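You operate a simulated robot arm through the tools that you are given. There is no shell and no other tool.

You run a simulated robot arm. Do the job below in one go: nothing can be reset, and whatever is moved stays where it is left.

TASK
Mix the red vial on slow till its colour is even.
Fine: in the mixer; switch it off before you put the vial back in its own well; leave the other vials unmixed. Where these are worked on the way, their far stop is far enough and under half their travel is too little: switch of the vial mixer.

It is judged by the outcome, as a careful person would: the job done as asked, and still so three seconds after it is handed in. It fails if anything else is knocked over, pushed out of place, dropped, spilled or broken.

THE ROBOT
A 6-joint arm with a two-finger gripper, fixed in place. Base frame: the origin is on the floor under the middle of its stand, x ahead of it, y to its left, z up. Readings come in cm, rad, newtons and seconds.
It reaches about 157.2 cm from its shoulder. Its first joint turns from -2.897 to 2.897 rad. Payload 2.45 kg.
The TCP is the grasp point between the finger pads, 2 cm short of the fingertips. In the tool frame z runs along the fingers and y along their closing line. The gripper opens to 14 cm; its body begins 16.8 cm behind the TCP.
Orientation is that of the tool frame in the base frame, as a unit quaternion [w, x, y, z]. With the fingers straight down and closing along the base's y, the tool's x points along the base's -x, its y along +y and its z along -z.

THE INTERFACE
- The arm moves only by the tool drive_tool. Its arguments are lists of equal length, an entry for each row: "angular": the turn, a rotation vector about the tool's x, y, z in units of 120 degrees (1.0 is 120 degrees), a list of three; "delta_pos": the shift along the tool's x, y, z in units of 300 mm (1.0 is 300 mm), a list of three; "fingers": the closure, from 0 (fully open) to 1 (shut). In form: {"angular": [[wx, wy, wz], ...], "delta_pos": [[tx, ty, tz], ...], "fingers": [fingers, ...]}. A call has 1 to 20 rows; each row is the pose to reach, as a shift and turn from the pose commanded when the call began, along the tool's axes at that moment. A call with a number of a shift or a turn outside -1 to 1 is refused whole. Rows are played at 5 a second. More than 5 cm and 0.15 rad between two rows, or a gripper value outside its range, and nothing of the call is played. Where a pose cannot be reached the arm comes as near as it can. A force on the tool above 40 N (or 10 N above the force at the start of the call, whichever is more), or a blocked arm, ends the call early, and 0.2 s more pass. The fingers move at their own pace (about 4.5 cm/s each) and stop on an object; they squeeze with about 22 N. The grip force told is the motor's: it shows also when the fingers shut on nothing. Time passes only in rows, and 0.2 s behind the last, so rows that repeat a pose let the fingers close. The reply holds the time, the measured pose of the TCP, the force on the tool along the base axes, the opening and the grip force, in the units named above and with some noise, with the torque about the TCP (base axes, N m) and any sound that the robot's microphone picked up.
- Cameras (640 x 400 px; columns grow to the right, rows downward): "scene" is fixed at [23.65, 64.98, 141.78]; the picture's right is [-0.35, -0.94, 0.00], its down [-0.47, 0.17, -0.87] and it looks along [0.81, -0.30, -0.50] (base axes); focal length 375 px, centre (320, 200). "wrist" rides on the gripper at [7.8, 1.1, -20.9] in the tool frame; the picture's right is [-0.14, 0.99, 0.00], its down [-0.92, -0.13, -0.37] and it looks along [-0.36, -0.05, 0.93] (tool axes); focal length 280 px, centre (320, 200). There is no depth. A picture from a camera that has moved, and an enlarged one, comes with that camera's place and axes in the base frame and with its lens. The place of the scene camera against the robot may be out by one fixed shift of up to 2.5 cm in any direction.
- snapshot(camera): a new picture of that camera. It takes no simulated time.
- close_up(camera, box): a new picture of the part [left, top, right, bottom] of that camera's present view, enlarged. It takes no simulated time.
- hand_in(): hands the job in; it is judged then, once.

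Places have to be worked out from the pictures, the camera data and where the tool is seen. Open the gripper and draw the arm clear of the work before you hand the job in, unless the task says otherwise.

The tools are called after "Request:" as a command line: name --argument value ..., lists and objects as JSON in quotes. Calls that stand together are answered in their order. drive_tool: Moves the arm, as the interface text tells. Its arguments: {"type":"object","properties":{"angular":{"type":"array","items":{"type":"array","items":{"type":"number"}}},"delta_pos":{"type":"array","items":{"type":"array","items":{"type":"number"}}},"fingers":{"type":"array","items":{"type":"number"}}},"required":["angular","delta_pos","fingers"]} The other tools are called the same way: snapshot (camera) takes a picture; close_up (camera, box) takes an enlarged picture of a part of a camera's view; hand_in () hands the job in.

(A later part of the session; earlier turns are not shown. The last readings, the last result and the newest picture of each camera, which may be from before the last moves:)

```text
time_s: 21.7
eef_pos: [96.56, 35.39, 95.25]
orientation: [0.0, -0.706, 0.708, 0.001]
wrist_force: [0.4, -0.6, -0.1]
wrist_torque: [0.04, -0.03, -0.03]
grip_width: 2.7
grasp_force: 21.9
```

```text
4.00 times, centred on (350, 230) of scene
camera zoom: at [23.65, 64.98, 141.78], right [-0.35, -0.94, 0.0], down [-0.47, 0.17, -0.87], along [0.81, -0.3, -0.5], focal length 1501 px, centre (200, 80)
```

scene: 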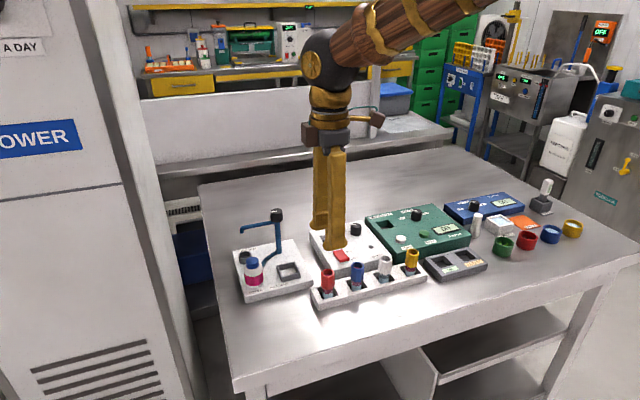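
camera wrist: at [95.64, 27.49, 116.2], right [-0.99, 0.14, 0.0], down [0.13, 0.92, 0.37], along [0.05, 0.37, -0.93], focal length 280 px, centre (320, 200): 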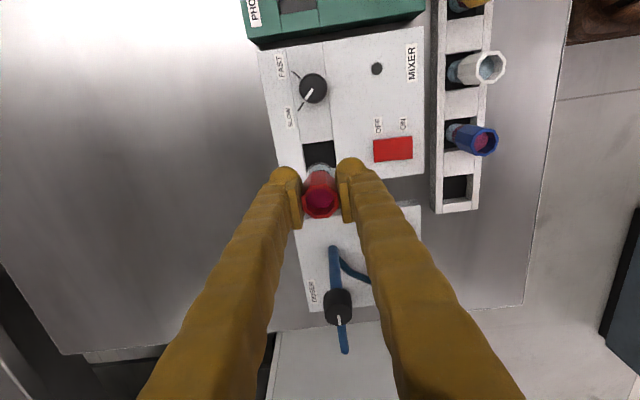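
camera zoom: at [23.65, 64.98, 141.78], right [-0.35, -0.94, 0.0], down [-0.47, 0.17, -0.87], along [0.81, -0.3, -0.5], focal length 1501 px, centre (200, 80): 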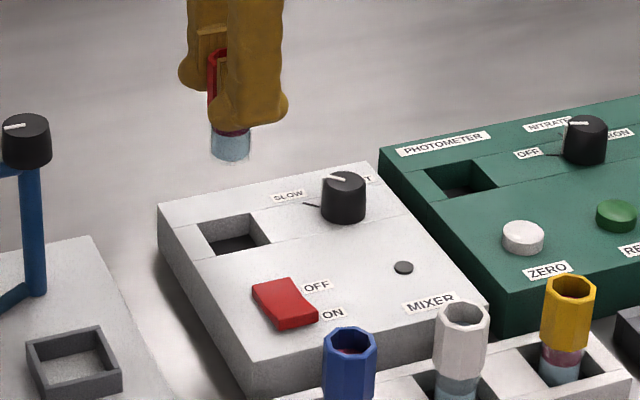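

The vial is within 1 mm of the well centre in x and about 1 mm too far in y. I correct that and descend part-way, until the vial's bottom is just entering the well.

Request:
drive_tool --angular '[[0, 0, 0], [0, 0, 0], [0, 0, 0], [0, 0, 0], [0, 0, 0]]' --delta_pos '[[0.003, 0, 0.03], [0.003, 0, 0.1], [0.003, 0, 0.17], [0.003, 0, 0.22], [0.003, 0, 0.22]]' --fingers '[1, 1, 1, 1, 1]'

Request:
close_up --camera "wrist" --box '[256, 130, 384, 210]'

Request:
close_up --camera "scene" --box '[290, 190, 418, 270]'

```text
time_s: 22.9
eef_pos: [96.4, 35.32, 88.69]
orientation: [0.0, -0.706, 0.708, 0.001]
wrist_force: [-0.8, 0.4, 0.0]
wrist_torque: [-0.01, 0.03, -0.03]
grip_width: 2.68
grasp_force: 21.9
```

```text
5.00 times, centred on (320, 170) of wrist
camera zoom: at [95.51, 27.37, 109.62], right [-0.99, 0.14, 0.0], down [0.13, 0.92, 0.37], along [0.05, 0.37, -0.93], focal length 1402 px, centre (320, 350)
```

zoom: 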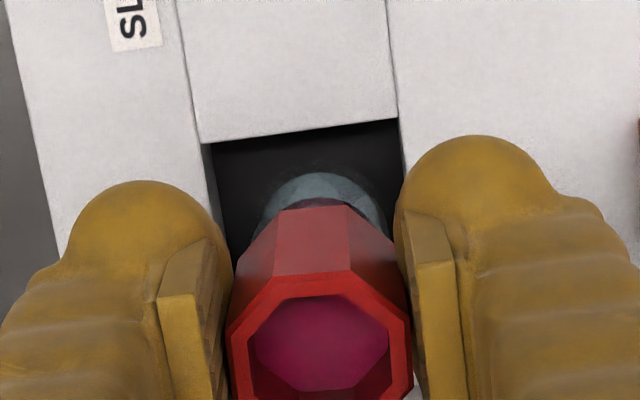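

```text
5.00 times, centred on (354, 230) of scene
camera zoom: at [23.65, 64.98, 141.78], right [-0.35, -0.94, 0.0], down [-0.47, 0.17, -0.87], along [0.81, -0.3, -0.5], focal length 1876 px, centre (150, 50)
```

zoom: 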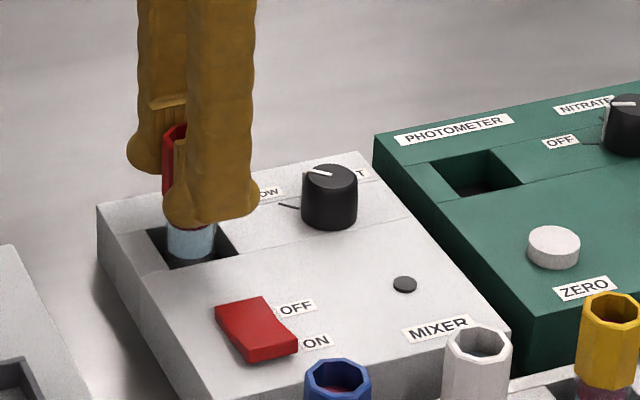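

The vial is entering the well with clearance all round; I shift 1 mm in +x to centre it and lower to TCP z about 87.0.

Request:
drive_tool --angular '[[0, 0, 0], [0, 0, 0], [0, 0, 0], [0, 0, 0]]' --delta_pos '[[0, -0.004, 0.015], [0, -0.004, 0.035], [0, -0.004, 0.055], [0, -0.004, 0.055]]' --fingers '[1, 1, 1, 1]'

Request:
close_up --camera "scene" --box '[290, 190, 418, 270]'

```text
time_s: 23.9
eef_pos: [96.55, 35.24, 87.05]
orientation: [0.0, -0.706, 0.708, 0.001]
wrist_force: [0.3, -0.2, 13.8]
wrist_torque: [0.05, 0.0, 0.08]
grip_width: 2.64
grasp_force: 21.8
```

```text
5.00 times, centred on (354, 230) of scene
camera zoom: at [23.65, 64.98, 141.78], right [-0.35, -0.94, 0.0], down [-0.47, 0.17, -0.87], along [0.81, -0.3, -0.5], focal length 1876 px, centre (150, 50)
```

zoom: 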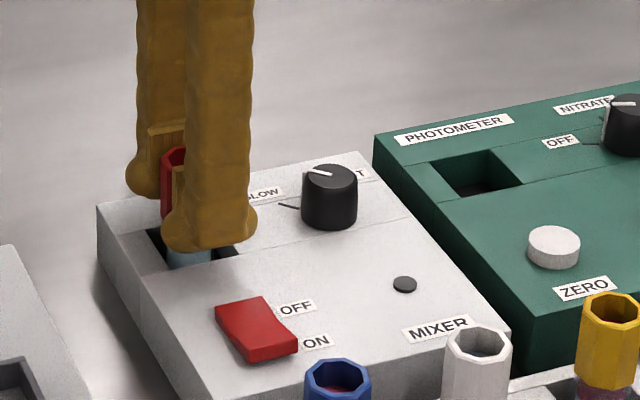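

A 13.8 N upward force shows the vial has touched the well floor at TCP z about 87.05. I check that it is standing straight before releasing.

Request:
close_up --camera "wrist" --box '[240, 130, 400, 230]'

Request:
close_up --camera "scene" --box '[305, 210, 369, 250]'

```text
4.00 times, centred on (320, 180) of wrist
camera zoom: at [95.61, 27.38, 108.0], right [-0.99, 0.14, 0.0], down [0.13, 0.92, 0.37], along [0.05, 0.37, -0.93], focal length 1122 px, centre (320, 280)
```

zoom: 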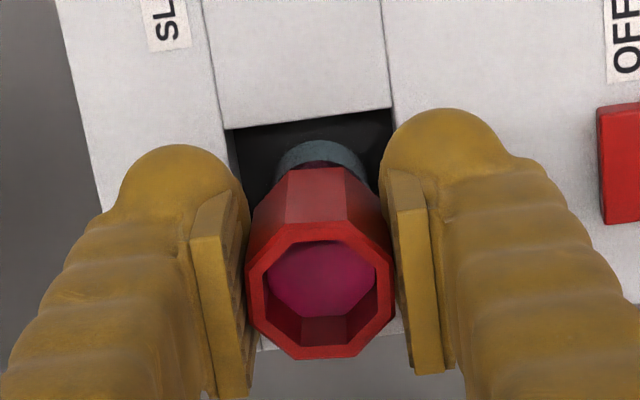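

```text
10.00 times, centred on (337, 230) of scene
camera zoom: at [23.65, 64.98, 141.78], right [-0.35, -0.94, 0.0], down [-0.47, 0.17, -0.87], along [0.81, -0.3, -0.5], focal length 3753 px, centre (150, -100)
```

zoom: 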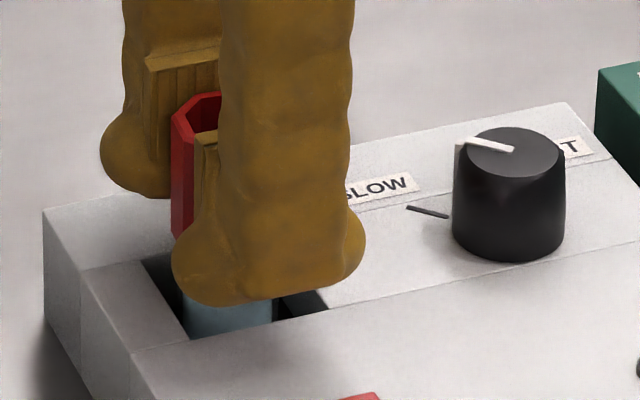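

The vial stands straight in the well. I ease the downward load, open to about 4.2 cm, and check that the vial stays put before withdrawing.

Request:
drive_tool --angular '[[0, 0, 0], [0, 0, 0], [0, 0, 0], [0, 0, 0], [0, 0, 0]]' --delta_pos '[[0, 0, -0.004], [0, 0, -0.004], [0, 0, -0.004], [0, 0, -0.004], [0, 0, -0.004]]' --fingers '[1, 0.8, 0.7, 0.7, 0.7]'

Request:
close_up --camera "wrist" --box '[240, 130, 400, 230]'

```text
time_s: 25.1
eef_pos: [96.52, 35.26, 87.2]
orientation: [0.0, -0.706, 0.708, 0.001]
wrist_force: [-0.6, -0.3, -0.5]
wrist_torque: [0.01, -0.01, 0.0]
grip_width: 4.24
grasp_force: 0.0
```

```text
4.00 times, centred on (320, 180) of wrist
camera zoom: at [95.65, 27.38, 108.05], right [-0.99, 0.14, 0.0], down [0.13, 0.92, 0.37], along [0.05, 0.37, -0.93], focal length 1122 px, centre (320, 280)
```

zoom: 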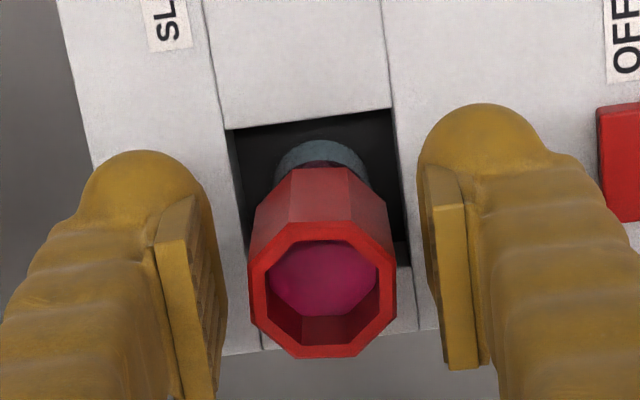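

The vial stands by itself in the mixer well. I withdraw straight up, then turn the gripper back to its first yaw and close it so one fingertip can press the rocker.

Request:
drive_tool --angular '[[0, 0, 0], [0, 0, 0], [0, 0, 0], [0, 0, 0], [0, 0, 0.068], [0, 0, 0.136], [0, 0, 0.204], [0, 0, 0.272], [0, 0, 0.34], [0, 0, 0.408], [0, 0, 0.476], [0, 0, 0.544], [0, 0, 0.612], [0, 0, 0.68], [0, 0, 0.75], [0, 0, 0.75]]' --delta_pos '[[0, 0, -0.05], [0, 0, -0.16], [0, 0, -0.3], [0, 0, -0.43], [0, 0, -0.43], [0, 0, -0.43], [0, 0, -0.43], [0, 0, -0.43], [0, 0, -0.43], [0, 0, -0.43], [0, 0, -0.43], [0, 0, -0.43], [0, 0, -0.43], [0, 0, -0.43], [0, 0, -0.43], [0, 0, -0.43]]' --fingers '[0.7, 0.7, 0.7, 0.7, 0.7, 0.7, 0.7, 0.7, 1, 1, 1, 1, 1, 1, 1, 1]'

Request:
snapshot --camera "wrist"

Request:
snapshot --camera "scene"

Request:
close_up --camera "scene" --box '[290, 150, 450, 250]'

```text
time_s: 28.5
eef_pos: [96.54, 35.2, 100.05]
orientation: [-0.001, 0.002, 1.0, 0.001]
wrist_force: [1.0, 0.1, 0.9]
wrist_torque: [-0.04, 0.02, -0.02]
grip_width: 0.01
grasp_force: 21.9
```

```text
taken
camera wrist: at [88.93, 36.34, 120.94], right [0.14, 0.99, 0.0], down [0.92, -0.13, 0.37], along [0.36, -0.05, -0.93], focal length 280 px, centre (320, 200)
```

wrist: 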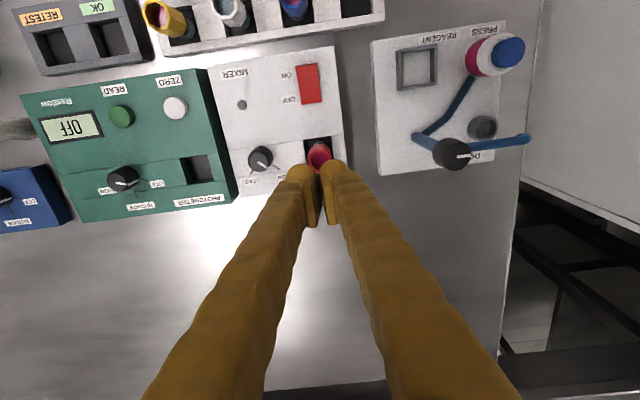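

```text
taken
```

scene: 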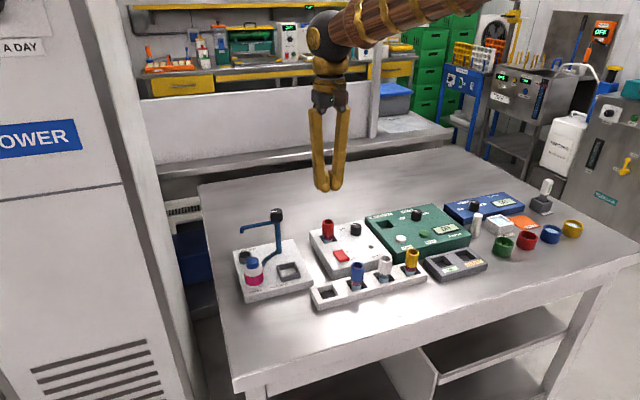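

```text
4.00 times, centred on (370, 200) of scene
camera zoom: at [23.65, 64.98, 141.78], right [-0.35, -0.94, 0.0], down [-0.47, 0.17, -0.87], along [0.81, -0.3, -0.5], focal length 1501 px, centre (120, 200)
```

zoom: 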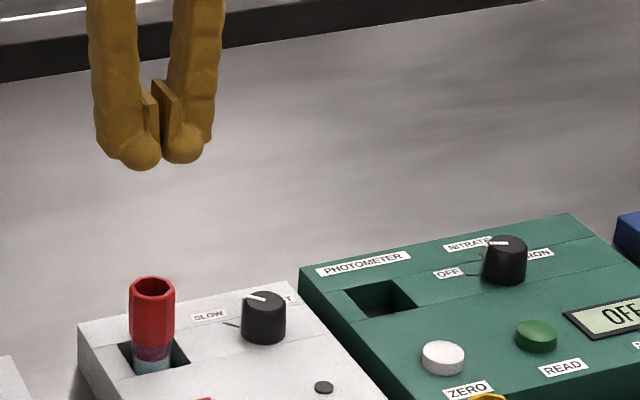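

The red vial stands well in the mixer. I look at the closed fingertips to know where the pressing point is relative to the TCP, and zoom at the rocker.

Request:
close_up --camera "wrist" --box '[272, 140, 368, 200]'

Request:
close_up --camera "wrist" --box '[256, 50, 352, 110]'

Request:
close_up --camera "scene" --box '[308, 230, 388, 280]'

Request:
close_up --camera "scene" --box '[305, 150, 353, 200]'

```text
6.67 times, centred on (320, 170) of wrist
camera zoom: at [88.93, 36.34, 120.94], right [0.14, 0.99, 0.0], down [0.92, -0.13, 0.37], along [0.36, -0.05, -0.93], focal length 1869 px, centre (320, 400)
```

zoom: 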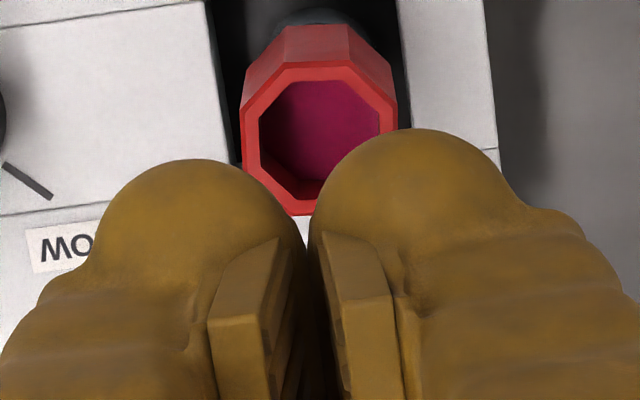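

```text
6.67 times, centred on (304, 80) of wrist
camera zoom: at [88.93, 36.34, 120.94], right [0.14, 0.99, 0.0], down [0.92, -0.13, 0.37], along [0.36, -0.05, -0.93], focal length 1869 px, centre (427, 1000)
```

zoom: 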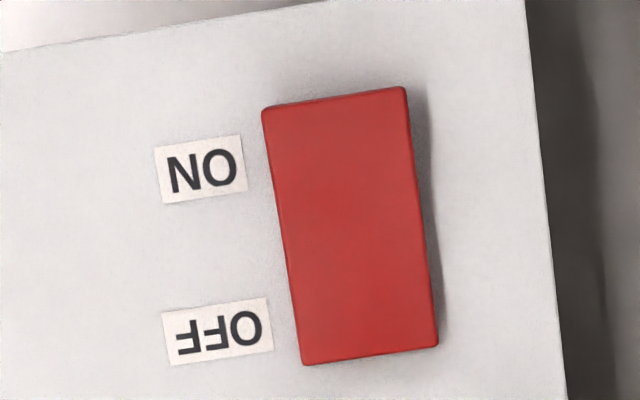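

```text
8.00 times, centred on (348, 255) of scene
camera zoom: at [23.65, 64.98, 141.78], right [-0.35, -0.94, 0.0], down [-0.47, 0.17, -0.87], along [0.81, -0.3, -0.5], focal length 3002 px, centre (96, -240)
```

zoom: 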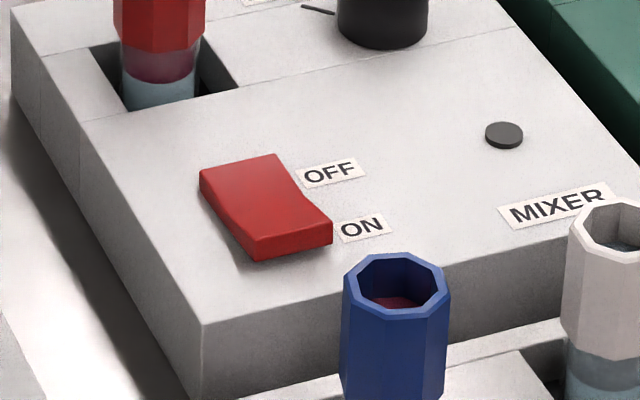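

```text
8.00 times, centred on (329, 175) of scene
camera zoom: at [23.65, 64.98, 141.78], right [-0.35, -0.94, 0.0], down [-0.47, 0.17, -0.87], along [0.81, -0.3, -0.5], focal length 3002 px, centre (248, 400)
```

zoom: 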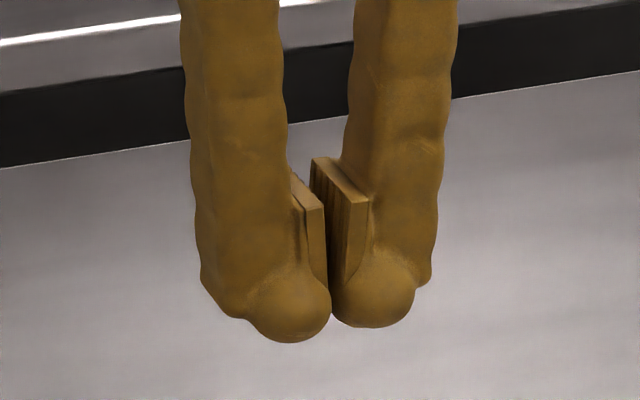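

The rocker spans x 86.0–90.4, y 33.8–36.3, with the ON end (robot side) raised. The finger's lowest part is a ball about 1.2 cm towards the robot and 1.3 cm to each side of the TCP, so I pitch the tool 12° (ball lowest) and go above the ON end with the −y finger.

Request:
drive_tool --angular '[[0, 0, 0], [0, 0, 0], [0, 0, 0], [0, -0.03, 0], [0, -0.065, 0], [0, -0.1, 0], [0, -0.1, 0]]' --delta_pos '[[0.1, 0.012, 0], [0.23, 0.028, 0], [0.304, 0.037, 0.03], [0.304, 0.037, 0.16], [0.304, 0.037, 0.28], [0.304, 0.037, 0.36], [0.304, 0.037, 0.36]]' --fingers '[1, 1, 1, 1, 1, 1, 1]'

Request:
snapshot --camera "wrist"

Request:
close_up --camera "wrist" --box '[256, 130, 384, 210]'

Request:
close_up --camera "scene" --box '[296, 205, 408, 275]'

```text
time_s: 30.1
eef_pos: [87.52, 36.51, 89.22]
orientation: [0.104, 0.001, 0.995, 0.001]
wrist_force: [-0.9, 0.0, 0.3]
wrist_torque: [-0.01, 0.01, 0.02]
grip_width: 0.0
grasp_force: 22.0
```

```text
taken
camera wrist: at [75.75, 37.55, 108.07], right [0.14, 0.99, 0.03], down [0.82, -0.13, 0.55], along [0.55, -0.05, -0.83], focal length 280 px, centre (320, 200)
```

wrist: 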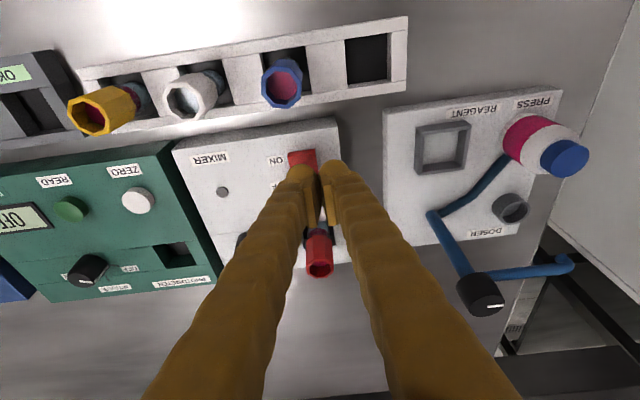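

```text
5.00 times, centred on (320, 170) of wrist
camera zoom: at [75.75, 37.55, 108.07], right [0.14, 0.99, 0.03], down [0.82, -0.13, 0.55], along [0.55, -0.05, -0.83], focal length 1402 px, centre (320, 350)
```

zoom: 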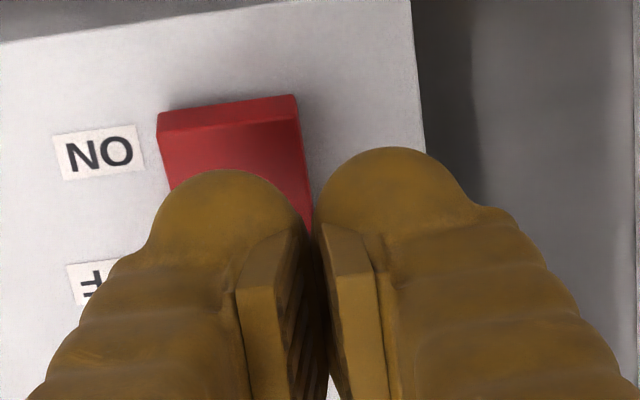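

```text
5.71 times, centred on (352, 240) of scene
camera zoom: at [23.65, 64.98, 141.78], right [-0.35, -0.94, 0.0], down [-0.47, 0.17, -0.87], along [0.81, -0.3, -0.5], focal length 2144 px, centre (137, -29)
```

zoom: 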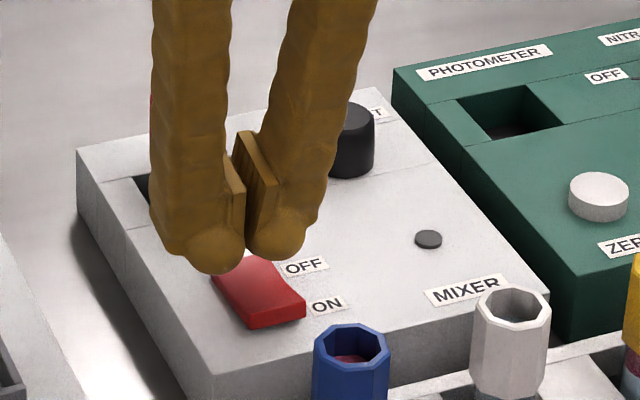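

The −y fingertip ball is at about (86.5, 35.15), right over the ON end. I shift 4 mm further in from the end edge and lower to just above contact.

Request:
drive_tool --angular '[[0, 0, 0], [0, 0, 0], [0, 0, 0]]' --delta_pos '[[0.0015, 0, 0.04], [0.0029, 0, 0.0777], [0.0029, 0, 0.0777]]' --fingers '[1, 1, 1]'

Request:
close_up --camera "scene" --box '[312, 225, 392, 275]'

Request:
close_up --camera "wrist" --box '[256, 130, 384, 210]'

```text
time_s: 30.9
eef_pos: [87.95, 36.47, 86.96]
orientation: [0.104, 0.001, 0.995, 0.0]
wrist_force: [0.8, 0.4, 0.5]
wrist_torque: [0.01, 0.0, 0.01]
grip_width: 0.01
grasp_force: 21.9
```

```text
8.00 times, centred on (352, 250) of scene
camera zoom: at [23.65, 64.98, 141.78], right [-0.35, -0.94, 0.0], down [-0.47, 0.17, -0.87], along [0.81, -0.3, -0.5], focal length 3002 px, centre (64, -200)
```

zoom: 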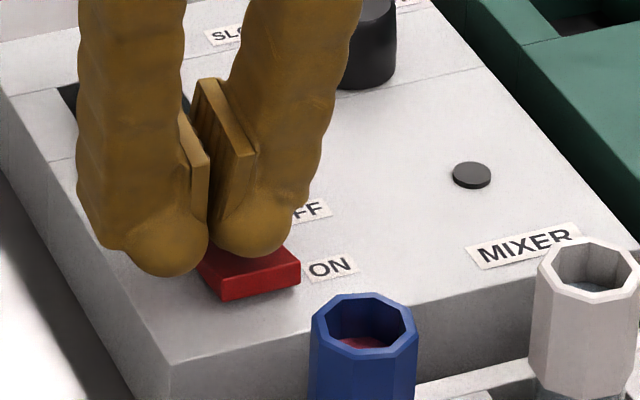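

```text
5.00 times, centred on (320, 170) of wrist
camera zoom: at [76.14, 37.55, 105.88], right [0.14, 0.99, 0.03], down [0.82, -0.13, 0.55], along [0.55, -0.05, -0.83], focal length 1402 px, centre (320, 350)
```

zoom: 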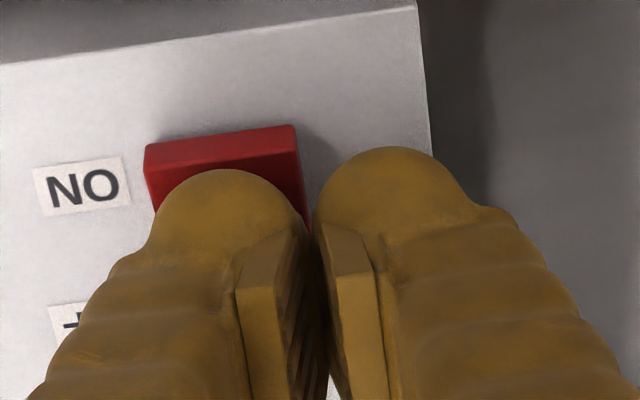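

The ball is over the ON half and close to contact. I press down in small steps, reading the force.

Request:
drive_tool --angular '[[0, 0, 0], [0, 0, 0], [0, 0, 0], [0, 0, 0]]' --delta_pos '[[0.0021, 0, 0.01], [0.0042, 0, 0.02], [0.0063, 0, 0.03], [0.0063, 0, 0.03]]' --fingers '[1, 1, 1, 1]'

Request:
close_up --camera "scene" --box '[312, 225, 392, 275]'

```text
time_s: 31.7
eef_pos: [87.96, 36.41, 86.47]
orientation: [0.105, 0.0, 0.994, 0.001]
wrist_force: [-1.3, -0.8, 7.7]
wrist_torque: [-0.11, 0.1, -0.02]
grip_width: 0.0
grasp_force: 22.5
stopped in row 4: the force on the tool passed its limit at 44 N (the readings are from after the stop); the commanded pose is now the measured one
```

```text
8.00 times, centred on (352, 250) of scene
camera zoom: at [23.65, 64.98, 141.78], right [-0.35, -0.94, 0.0], down [-0.47, 0.17, -0.87], along [0.81, -0.3, -0.5], focal length 3002 px, centre (64, -200)
```

zoom: 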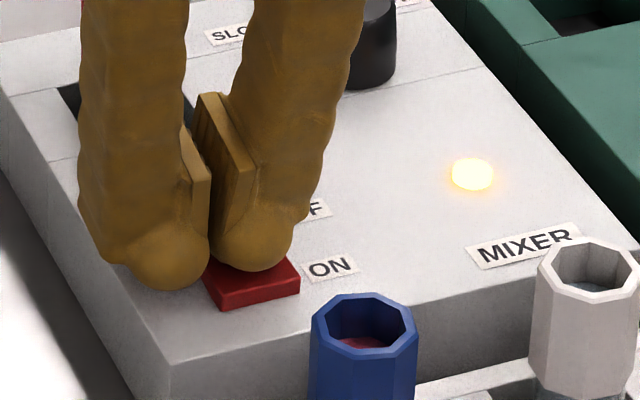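

The lamp on the mixer is lit, so it is running. I lift off straight up about 4 cm and look at the vial and the rocker.

Request:
drive_tool --angular '[[0, 0, 0], [0, 0, 0]]' --delta_pos '[[-0.0139, 0, -0.0652], [-0.0277, 0, -0.1304]]' --fingers '[1, 1]'

Request:
close_up --camera "scene" --box '[296, 205, 408, 275]'

Request:
snapshot --camera "wrist"

```text
time_s: 32.3
eef_pos: [87.96, 36.47, 90.43]
orientation: [0.105, 0.001, 0.994, 0.001]
wrist_force: [0.1, -0.1, -0.4]
wrist_torque: [-0.02, -0.01, 0.02]
grip_width: 0.0
grasp_force: 21.5
```

```text
5.71 times, centred on (352, 240) of scene
camera zoom: at [23.65, 64.98, 141.78], right [-0.35, -0.94, 0.0], down [-0.47, 0.17, -0.87], along [0.81, -0.3, -0.5], focal length 2144 px, centre (137, -29)
```

zoom: 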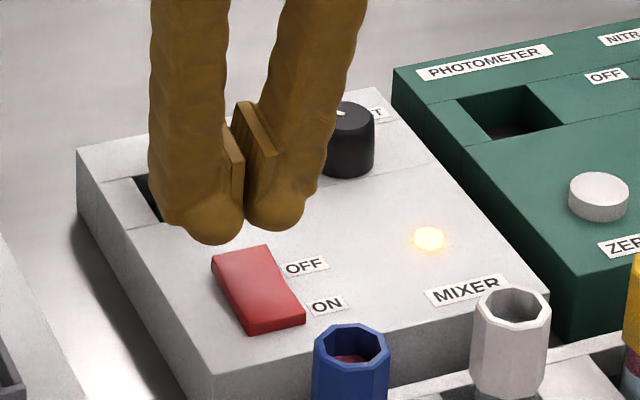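

```text
taken
camera wrist: at [76.1, 37.46, 109.24], right [0.14, 0.99, 0.03], down [0.82, -0.13, 0.55], along [0.55, -0.05, -0.83], focal length 280 px, centre (320, 200)
```

wrist: 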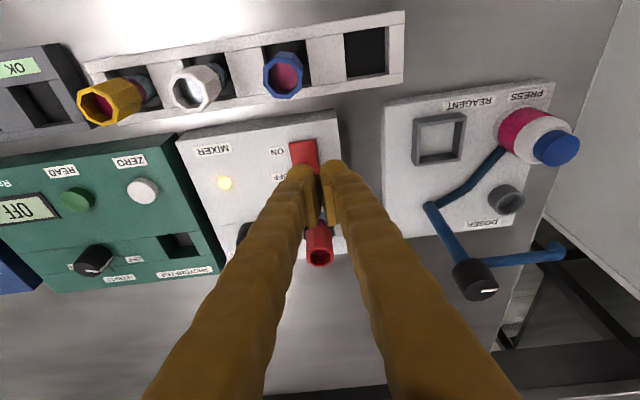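

Mixer is on (lamp lit, rocker flipped). I move the gripper aside towards −y so the scene camera can see the red vial, and watch its colour.

Request:
drive_tool --angular '[[0, 0, 0], [0, 0, 0], [0, 0, 0]]' --delta_pos '[[-0.005, -0.09, -0.025], [-0.01, -0.19, -0.05], [-0.01, -0.2, -0.05]]' --fingers '[1, 1, 1]'

Request:
close_up --camera "scene" --box '[296, 205, 408, 275]'

Request:
close_up --camera "scene" --box '[308, 210, 348, 250]'

```text
time_s: 33.1
eef_pos: [87.85, 30.56, 91.89]
orientation: [0.104, 0.001, 0.995, 0.002]
wrist_force: [0.3, 0.2, -0.7]
wrist_torque: [0.0, -0.02, -0.01]
grip_width: 0.0
grasp_force: 22.1
```

```text
5.71 times, centred on (352, 240) of scene
camera zoom: at [23.65, 64.98, 141.78], right [-0.35, -0.94, 0.0], down [-0.47, 0.17, -0.87], along [0.81, -0.3, -0.5], focal length 2144 px, centre (137, -29)
```

zoom: 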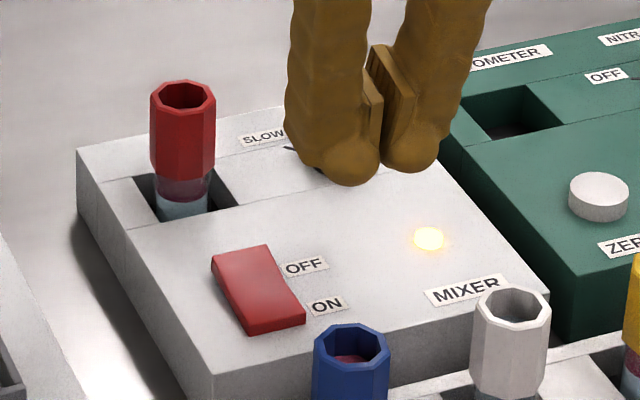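

```text
10.00 times, centred on (328, 230) of scene
camera zoom: at [23.65, 64.98, 141.78], right [-0.35, -0.94, 0.0], down [-0.47, 0.17, -0.87], along [0.81, -0.3, -0.5], focal length 3753 px, centre (240, -100)
```

zoom: 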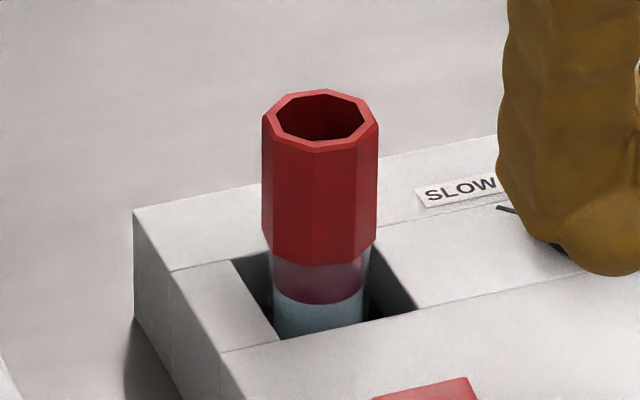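

The two layers are still visible. I wait two seconds with the arm still and look again.

Request:
drive_tool --angular '[[0, 0, 0], [0, 0, 0], [0, 0, 0], [0, 0, 0], [0, 0, 0], [0, 0, 0], [0, 0, 0], [0, 0, 0], [0, 0, 0], [0, 0, 0]]' --delta_pos '[[0, 0, 0], [0, 0, 0], [0, 0, 0], [0, 0, 0], [0, 0, 0], [0, 0, 0], [0, 0, 0], [0, 0, 0], [0, 0, 0], [0, 0, 0]]' --fingers '[1, 1, 1, 1, 1, 1, 1, 1, 1, 1]'

Request:
close_up --camera "scene" --box '[308, 210, 348, 250]'

```text
time_s: 35.3
eef_pos: [87.85, 30.6, 91.76]
orientation: [0.104, 0.001, 0.995, 0.001]
wrist_force: [1.0, 0.3, -0.3]
wrist_torque: [0.01, 0.01, 0.03]
grip_width: 0.01
grasp_force: 22.4
```

```text
10.00 times, centred on (328, 230) of scene
camera zoom: at [23.65, 64.98, 141.78], right [-0.35, -0.94, 0.0], down [-0.47, 0.17, -0.87], along [0.81, -0.3, -0.5], focal length 3753 px, centre (240, -100)
```

zoom: 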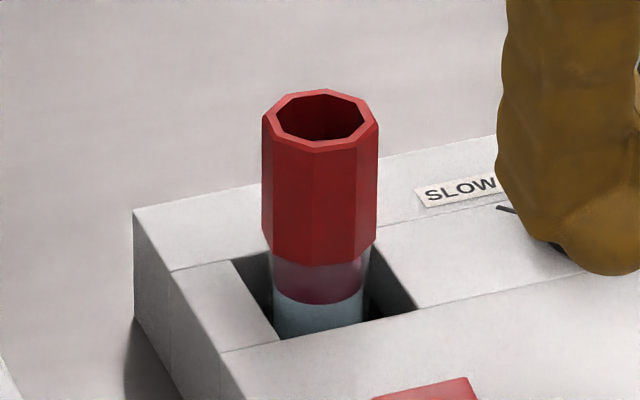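

A very slight change at most; I wait another 4 seconds and compare, also checking the knob.

Request:
drive_tool --angular '[[0, 0, 0], [0, 0, 0], [0, 0, 0], [0, 0, 0], [0, 0, 0], [0, 0, 0], [0, 0, 0], [0, 0, 0], [0, 0, 0], [0, 0, 0], [0, 0, 0], [0, 0, 0], [0, 0, 0], [0, 0, 0], [0, 0, 0], [0, 0, 0], [0, 0, 0], [0, 0, 0], [0, 0, 0], [0, 0, 0]]' --delta_pos '[[0, 0, 0], [0, 0, 0], [0, 0, 0], [0, 0, 0], [0, 0, 0], [0, 0, 0], [0, 0, 0], [0, 0, 0], [0, 0, 0], [0, 0, 0], [0, 0, 0], [0, 0, 0], [0, 0, 0], [0, 0, 0], [0, 0, 0], [0, 0, 0], [0, 0, 0], [0, 0, 0], [0, 0, 0], [0, 0, 0]]' --fingers '[1, 1, 1, 1, 1, 1, 1, 1, 1, 1, 1, 1, 1, 1, 1, 1, 1, 1, 1, 1]'

Request:
close_up --camera "scene" --box '[308, 210, 348, 250]'

Request:
close_up --camera "scene" --box '[296, 205, 424, 285]'

```text
time_s: 39.5
eef_pos: [87.97, 30.48, 91.8]
orientation: [0.105, 0.001, 0.995, 0.002]
wrist_force: [0.4, -0.2, 0.5]
wrist_torque: [0.01, 0.03, -0.01]
grip_width: 0.0
grasp_force: 21.9
```

```text
10.00 times, centred on (328, 230) of scene
camera zoom: at [23.65, 64.98, 141.78], right [-0.35, -0.94, 0.0], down [-0.47, 0.17, -0.87], along [0.81, -0.3, -0.5], focal length 3753 px, centre (240, -100)
```

zoom: 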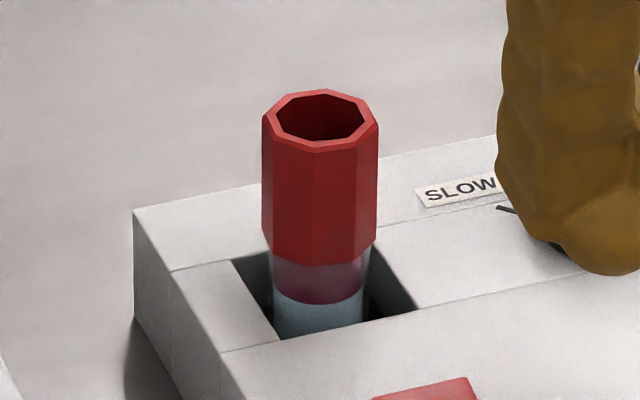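

```text
5.00 times, centred on (360, 245) of scene
camera zoom: at [23.65, 64.98, 141.78], right [-0.35, -0.94, 0.0], down [-0.47, 0.17, -0.87], along [0.81, -0.3, -0.5], focal length 1876 px, centre (120, -25)
```

zoom: 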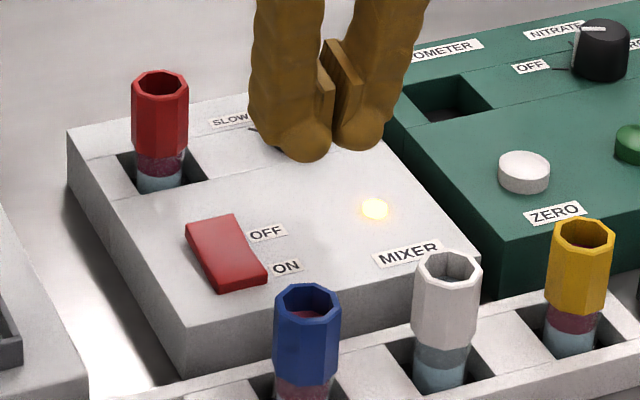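

The lamp is on and the rocker is at ON, but the layers are still distinct. I keep waiting and look at higher zoom.

Request:
drive_tool --angular '[[0, 0, 0], [0, 0, 0], [0, 0, 0], [0, 0, 0], [0, 0, 0], [0, 0, 0], [0, 0, 0], [0, 0, 0], [0, 0, 0], [0, 0, 0], [0, 0, 0], [0, 0, 0], [0, 0, 0], [0, 0, 0], [0, 0, 0], [0, 0, 0], [0, 0, 0], [0, 0, 0], [0, 0, 0], [0, 0, 0]]' --delta_pos '[[0, 0, 0], [0, 0, 0], [0, 0, 0], [0, 0, 0], [0, 0, 0], [0, 0, 0], [0, 0, 0], [0, 0, 0], [0, 0, 0], [0, 0, 0], [0, 0, 0], [0, 0, 0], [0, 0, 0], [0, 0, 0], [0, 0, 0], [0, 0, 0], [0, 0, 0], [0, 0, 0], [0, 0, 0], [0, 0, 0]]' --fingers '[1, 1, 1, 1, 1, 1, 1, 1, 1, 1, 1, 1, 1, 1, 1, 1, 1, 1, 1, 1]'

Request:
close_up --camera "scene" --box '[318, 222, 342, 246]'

Request:
close_up --camera "scene" --box '[345, 262, 369, 286]'

Request:
snapshot --camera "wrist"

```text
time_s: 43.7
eef_pos: [87.87, 30.53, 91.92]
orientation: [0.105, 0.001, 0.995, 0.002]
wrist_force: [-0.1, 0.4, -0.4]
wrist_torque: [0.01, 0.0, 0.02]
grip_width: 0.0
grasp_force: 22.2
```

```text
16.00 times, centred on (330, 234) of scene
camera zoom: at [23.65, 64.98, 141.78], right [-0.35, -0.94, 0.0], down [-0.47, 0.17, -0.87], along [0.81, -0.3, -0.5], focal length 6004 px, centre (160, -344)
```

zoom: 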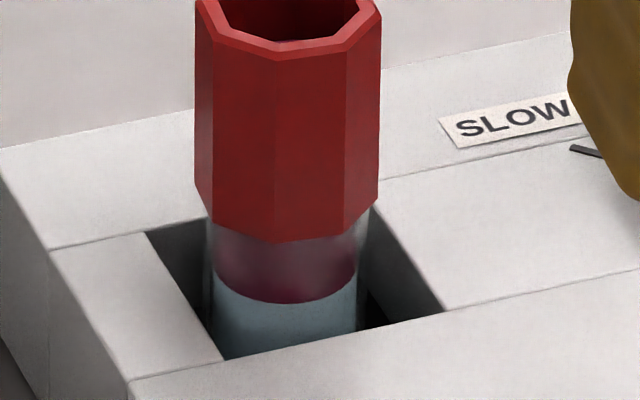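

```text
16.00 times, centred on (357, 274) of scene
camera zoom: at [23.65, 64.98, 141.78], right [-0.35, -0.94, 0.0], down [-0.47, 0.17, -0.87], along [0.81, -0.3, -0.5], focal length 6004 px, centre (-272, -984)
```

zoom: 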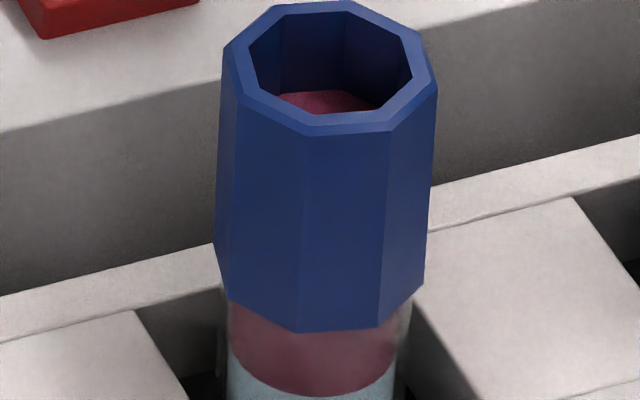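

```text
taken
camera wrist: at [76.09, 31.52, 110.69], right [0.14, 0.99, 0.03], down [0.82, -0.13, 0.55], along [0.55, -0.05, -0.83], focal length 280 px, centre (320, 200)
```

wrist: 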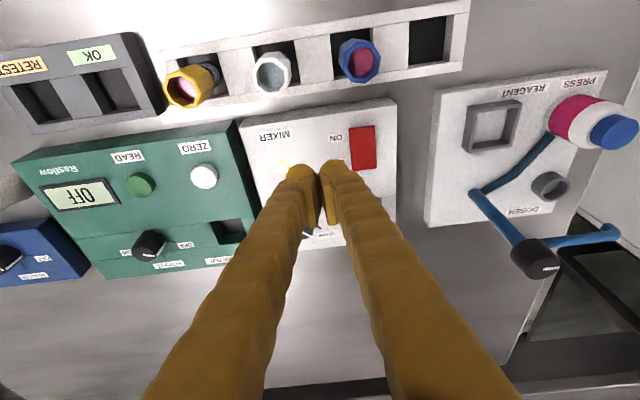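

I take the same framing as before to compare the layer colours directly.

Request:
close_up --camera "scene" --box '[308, 210, 348, 250]'

Request:
drive_tool --angular '[[0, 0, 0], [0, 0, 0], [0, 0, 0], [0, 0, 0], [0, 0, 0], [0, 0, 0], [0, 0, 0], [0, 0, 0], [0, 0, 0], [0, 0, 0], [0, 0, 0], [0, 0, 0], [0, 0, 0], [0, 0, 0], [0, 0, 0], [0, 0, 0], [0, 0, 0], [0, 0, 0], [0, 0, 0], [0, 0, 0]]' --delta_pos '[[0, 0, 0], [0, 0, 0], [0, 0, 0], [0, 0, 0], [0, 0, 0], [0, 0, 0], [0, 0, 0], [0, 0, 0], [0, 0, 0], [0, 0, 0], [0, 0, 0], [0, 0, 0], [0, 0, 0], [0, 0, 0], [0, 0, 0], [0, 0, 0], [0, 0, 0], [0, 0, 0], [0, 0, 0], [0, 0, 0]]' --fingers '[1, 1, 1, 1, 1, 1, 1, 1, 1, 1, 1, 1, 1, 1, 1, 1, 1, 1, 1, 1]'

Request:
close_up --camera "scene" --box '[318, 222, 342, 246]'

```text
10.00 times, centred on (328, 230) of scene
camera zoom: at [23.65, 64.98, 141.78], right [-0.35, -0.94, 0.0], down [-0.47, 0.17, -0.87], along [0.81, -0.3, -0.5], focal length 3753 px, centre (240, -100)
```

zoom: 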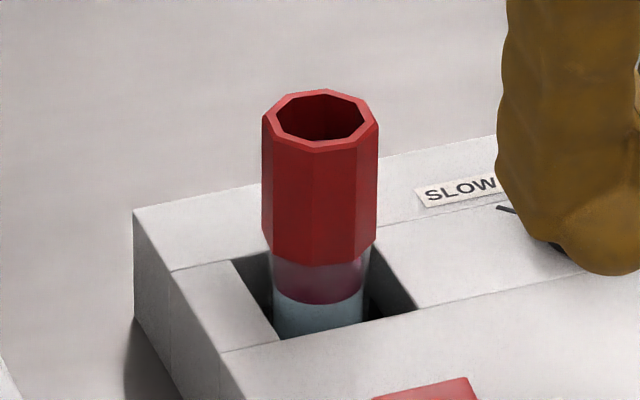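

```text
time_s: 47.9
eef_pos: [87.92, 30.59, 91.81]
orientation: [0.105, 0.0, 0.994, 0.002]
wrist_force: [-0.4, -0.7, -0.3]
wrist_torque: [0.01, -0.01, 0.03]
grip_width: 0.01
grasp_force: 22.3
```

```text
16.00 times, centred on (330, 234) of scene
camera zoom: at [23.65, 64.98, 141.78], right [-0.35, -0.94, 0.0], down [-0.47, 0.17, -0.87], along [0.81, -0.3, -0.5], focal length 6004 px, centre (160, -344)
```

zoom: 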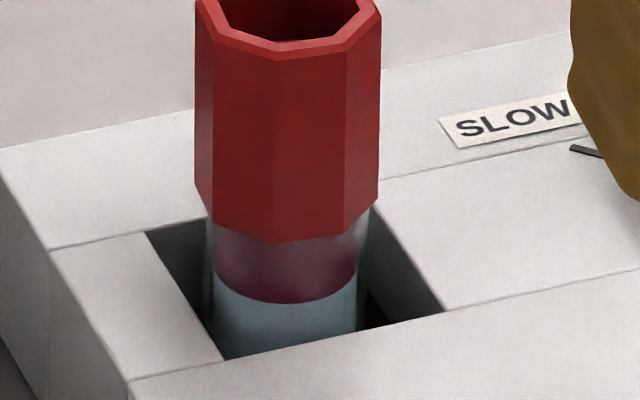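

No visible change between 43.7 s and 47.9 s, but slow mixing may simply take longer. I keep waiting in two more stretches and compare.

Request:
drive_tool --angular '[[0, 0, 0], [0, 0, 0], [0, 0, 0], [0, 0, 0], [0, 0, 0], [0, 0, 0], [0, 0, 0], [0, 0, 0], [0, 0, 0], [0, 0, 0], [0, 0, 0], [0, 0, 0], [0, 0, 0], [0, 0, 0], [0, 0, 0], [0, 0, 0], [0, 0, 0], [0, 0, 0], [0, 0, 0], [0, 0, 0]]' --delta_pos '[[0, 0, 0], [0, 0, 0], [0, 0, 0], [0, 0, 0], [0, 0, 0], [0, 0, 0], [0, 0, 0], [0, 0, 0], [0, 0, 0], [0, 0, 0], [0, 0, 0], [0, 0, 0], [0, 0, 0], [0, 0, 0], [0, 0, 0], [0, 0, 0], [0, 0, 0], [0, 0, 0], [0, 0, 0], [0, 0, 0]]' --fingers '[1, 1, 1, 1, 1, 1, 1, 1, 1, 1, 1, 1, 1, 1, 1, 1, 1, 1, 1, 1]'

Request:
close_up --camera "scene" --box '[318, 222, 342, 246]'

Request:
close_up --camera "scene" --box '[296, 205, 424, 285]'

```text
time_s: 52.1
eef_pos: [87.87, 30.64, 91.86]
orientation: [0.105, 0.001, 0.994, 0.001]
wrist_force: [0.5, 0.4, 0.3]
wrist_torque: [0.03, 0.01, 0.02]
grip_width: 0.03
grasp_force: 21.7
```

```text
16.00 times, centred on (330, 234) of scene
camera zoom: at [23.65, 64.98, 141.78], right [-0.35, -0.94, 0.0], down [-0.47, 0.17, -0.87], along [0.81, -0.3, -0.5], focal length 6004 px, centre (160, -344)
```

zoom: 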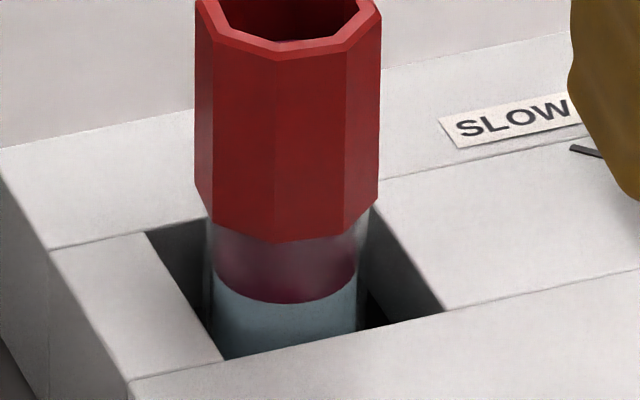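

```text
5.00 times, centred on (360, 245) of scene
camera zoom: at [23.65, 64.98, 141.78], right [-0.35, -0.94, 0.0], down [-0.47, 0.17, -0.87], along [0.81, -0.3, -0.5], focal length 1876 px, centre (120, -25)
```

zoom: 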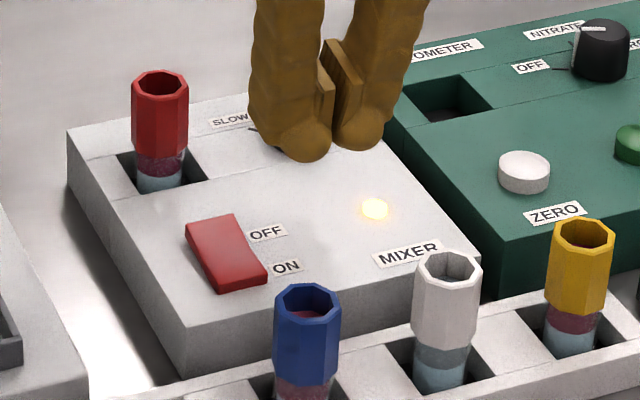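

Still unmixed after 20 s, so something may be incomplete. I look closely at the rocker and the knob positions.

Request:
close_up --camera "scene" --box '[328, 242, 360, 268]'

Request:
close_up --camera "wrist" --box '[330, 110, 394, 180]'

Request:
close_up --camera "wrist" --box '[290, 190, 410, 265]'

```text
15.38 times, centred on (344, 255) of scene
camera zoom: at [23.65, 64.98, 141.78], right [-0.35, -0.94, 0.0], down [-0.47, 0.17, -0.87], along [0.81, -0.3, -0.5], focal length 5774 px, centre (-49, -646)
```

zoom: 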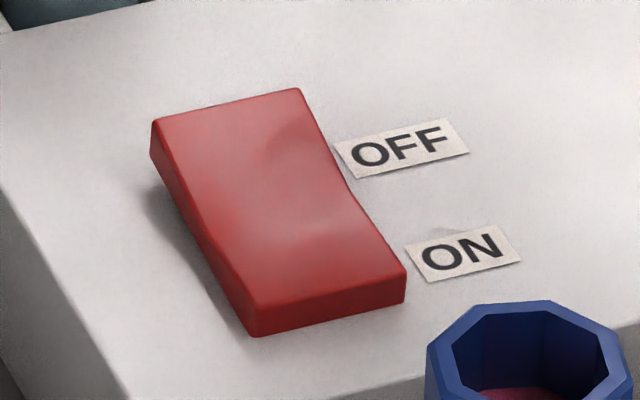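

```text
5.71 times, centred on (362, 145) of wrist
camera zoom: at [76.09, 31.52, 110.69], right [0.14, 0.99, 0.03], down [0.82, -0.13, 0.55], along [0.55, -0.05, -0.83], focal length 1602 px, centre (80, 514)
```

zoom: 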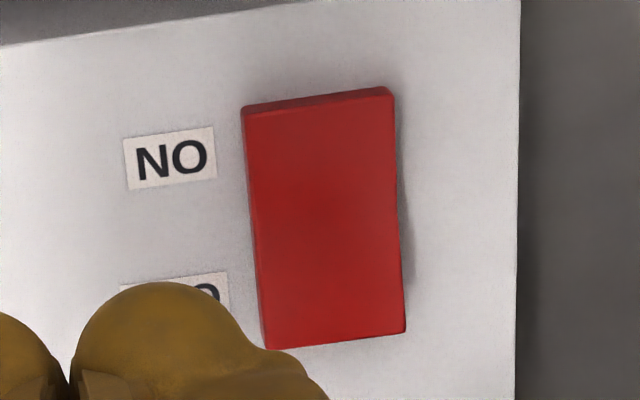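

```text
5.33 times, centred on (350, 228) of wrist
camera zoom: at [76.09, 31.52, 110.69], right [0.14, 0.99, 0.03], down [0.82, -0.13, 0.55], along [0.55, -0.05, -0.83], focal length 1495 px, centre (160, 53)
```

zoom: 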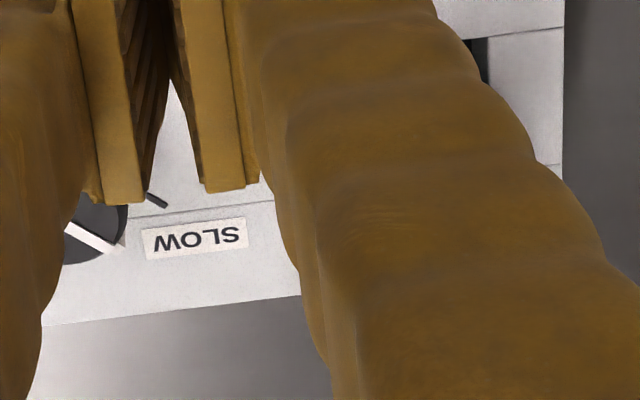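

The rocker is tilted past the middle but seems only about 60 % over, so it may not be at its far stop. I go back over the ON end to press it fully home, a little nearer to its end.

Request:
drive_tool --angular '[[0, 0, 0], [0, 0, 0], [0, 0, 0], [0, 0, 0], [0, 0, 0]]' --delta_pos '[[0, 0.1, 0], [0, 0.1967, 0], [0.02, 0.1967, 0.08], [0.0355, 0.1967, 0.145], [0.0355, 0.1967, 0.145]]' --fingers '[1, 1, 1, 1, 1]'

Request:
close_up --camera "scene" --box '[318, 232, 374, 272]'

Request:
close_up --camera "wrist" --box '[256, 130, 384, 210]'

```text
time_s: 53.3
eef_pos: [87.91, 36.32, 87.45]
orientation: [0.105, 0.001, 0.994, 0.002]
wrist_force: [0.1, -0.5, 0.5]
wrist_torque: [0.01, 0.03, 0.03]
grip_width: 0.03
grasp_force: 21.9
```

```text
10.00 times, centred on (346, 252) of scene
camera zoom: at [23.65, 64.98, 141.78], right [-0.35, -0.94, 0.0], down [-0.47, 0.17, -0.87], along [0.81, -0.3, -0.5], focal length 3753 px, centre (60, -320)
```

zoom: 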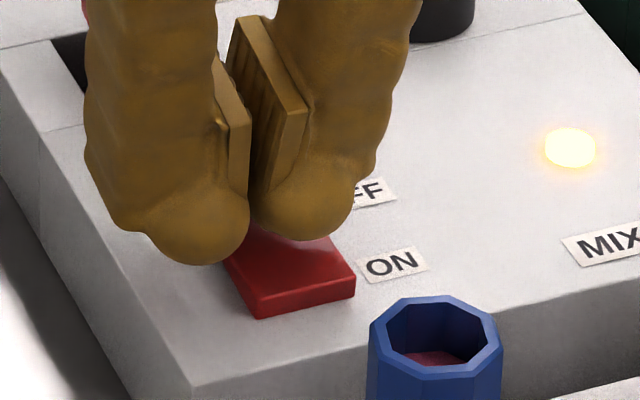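

```text
5.00 times, centred on (320, 170) of wrist
camera zoom: at [76.05, 37.33, 106.18], right [0.14, 0.99, 0.03], down [0.82, -0.13, 0.55], along [0.55, -0.05, -0.83], focal length 1402 px, centre (320, 350)
```

zoom: 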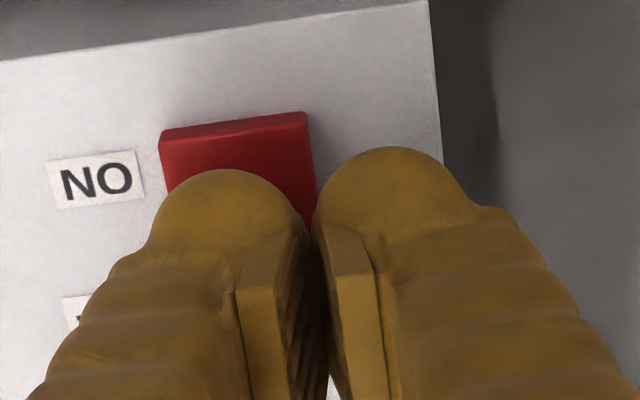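

I lean the tool a bit more (20°) so only the ball can touch, and shift it nearer to the ON end before pressing.

Request:
drive_tool --angular '[[0, -0.035, 0], [0, -0.067, 0], [0, -0.067, 0]]' --delta_pos '[[0.006, 0, -0.003], [0.0123, 0, -0.006], [0.0123, 0, -0.006]]' --fingers '[1, 1, 1]'

Request:
close_up --camera "wrist" --box '[256, 130, 384, 210]'

Request:
close_up --camera "scene" --box '[318, 232, 374, 272]'

```text
time_s: 54.1
eef_pos: [87.38, 36.44, 87.5]
orientation: [0.175, 0.0, 0.985, 0.002]
wrist_force: [-0.4, 0.1, -0.7]
wrist_torque: [-0.04, 0.0, -0.03]
grip_width: 0.01
grasp_force: 21.9
```

```text
5.00 times, centred on (320, 170) of wrist
camera zoom: at [73.05, 37.36, 104.45], right [0.13, 0.99, 0.05], down [0.74, -0.13, 0.66], along [0.66, -0.05, -0.75], focal length 1402 px, centre (320, 350)
```

zoom: 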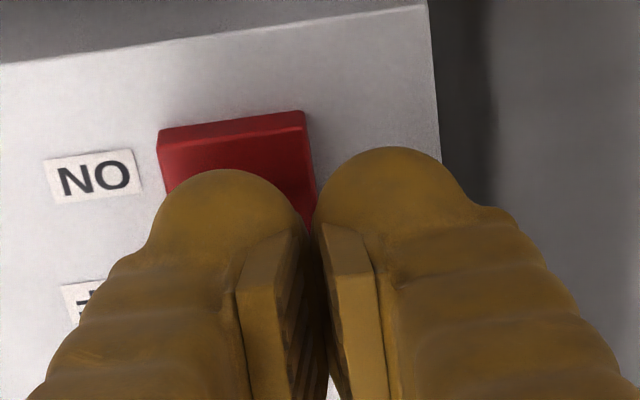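

```text
10.00 times, centred on (346, 252) of scene
camera zoom: at [23.65, 64.98, 141.78], right [-0.35, -0.94, 0.0], down [-0.47, 0.17, -0.87], along [0.81, -0.3, -0.5], focal length 3753 px, centre (60, -320)
```

zoom: 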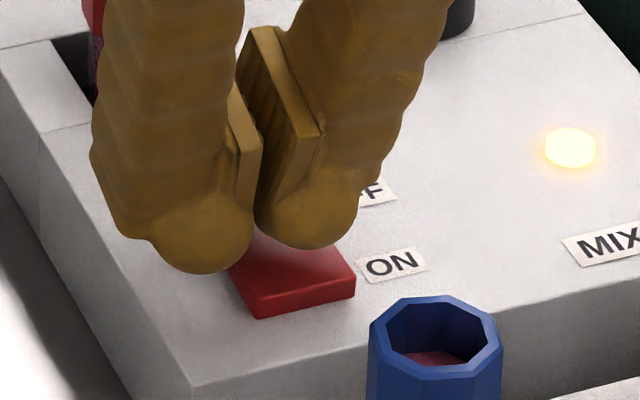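

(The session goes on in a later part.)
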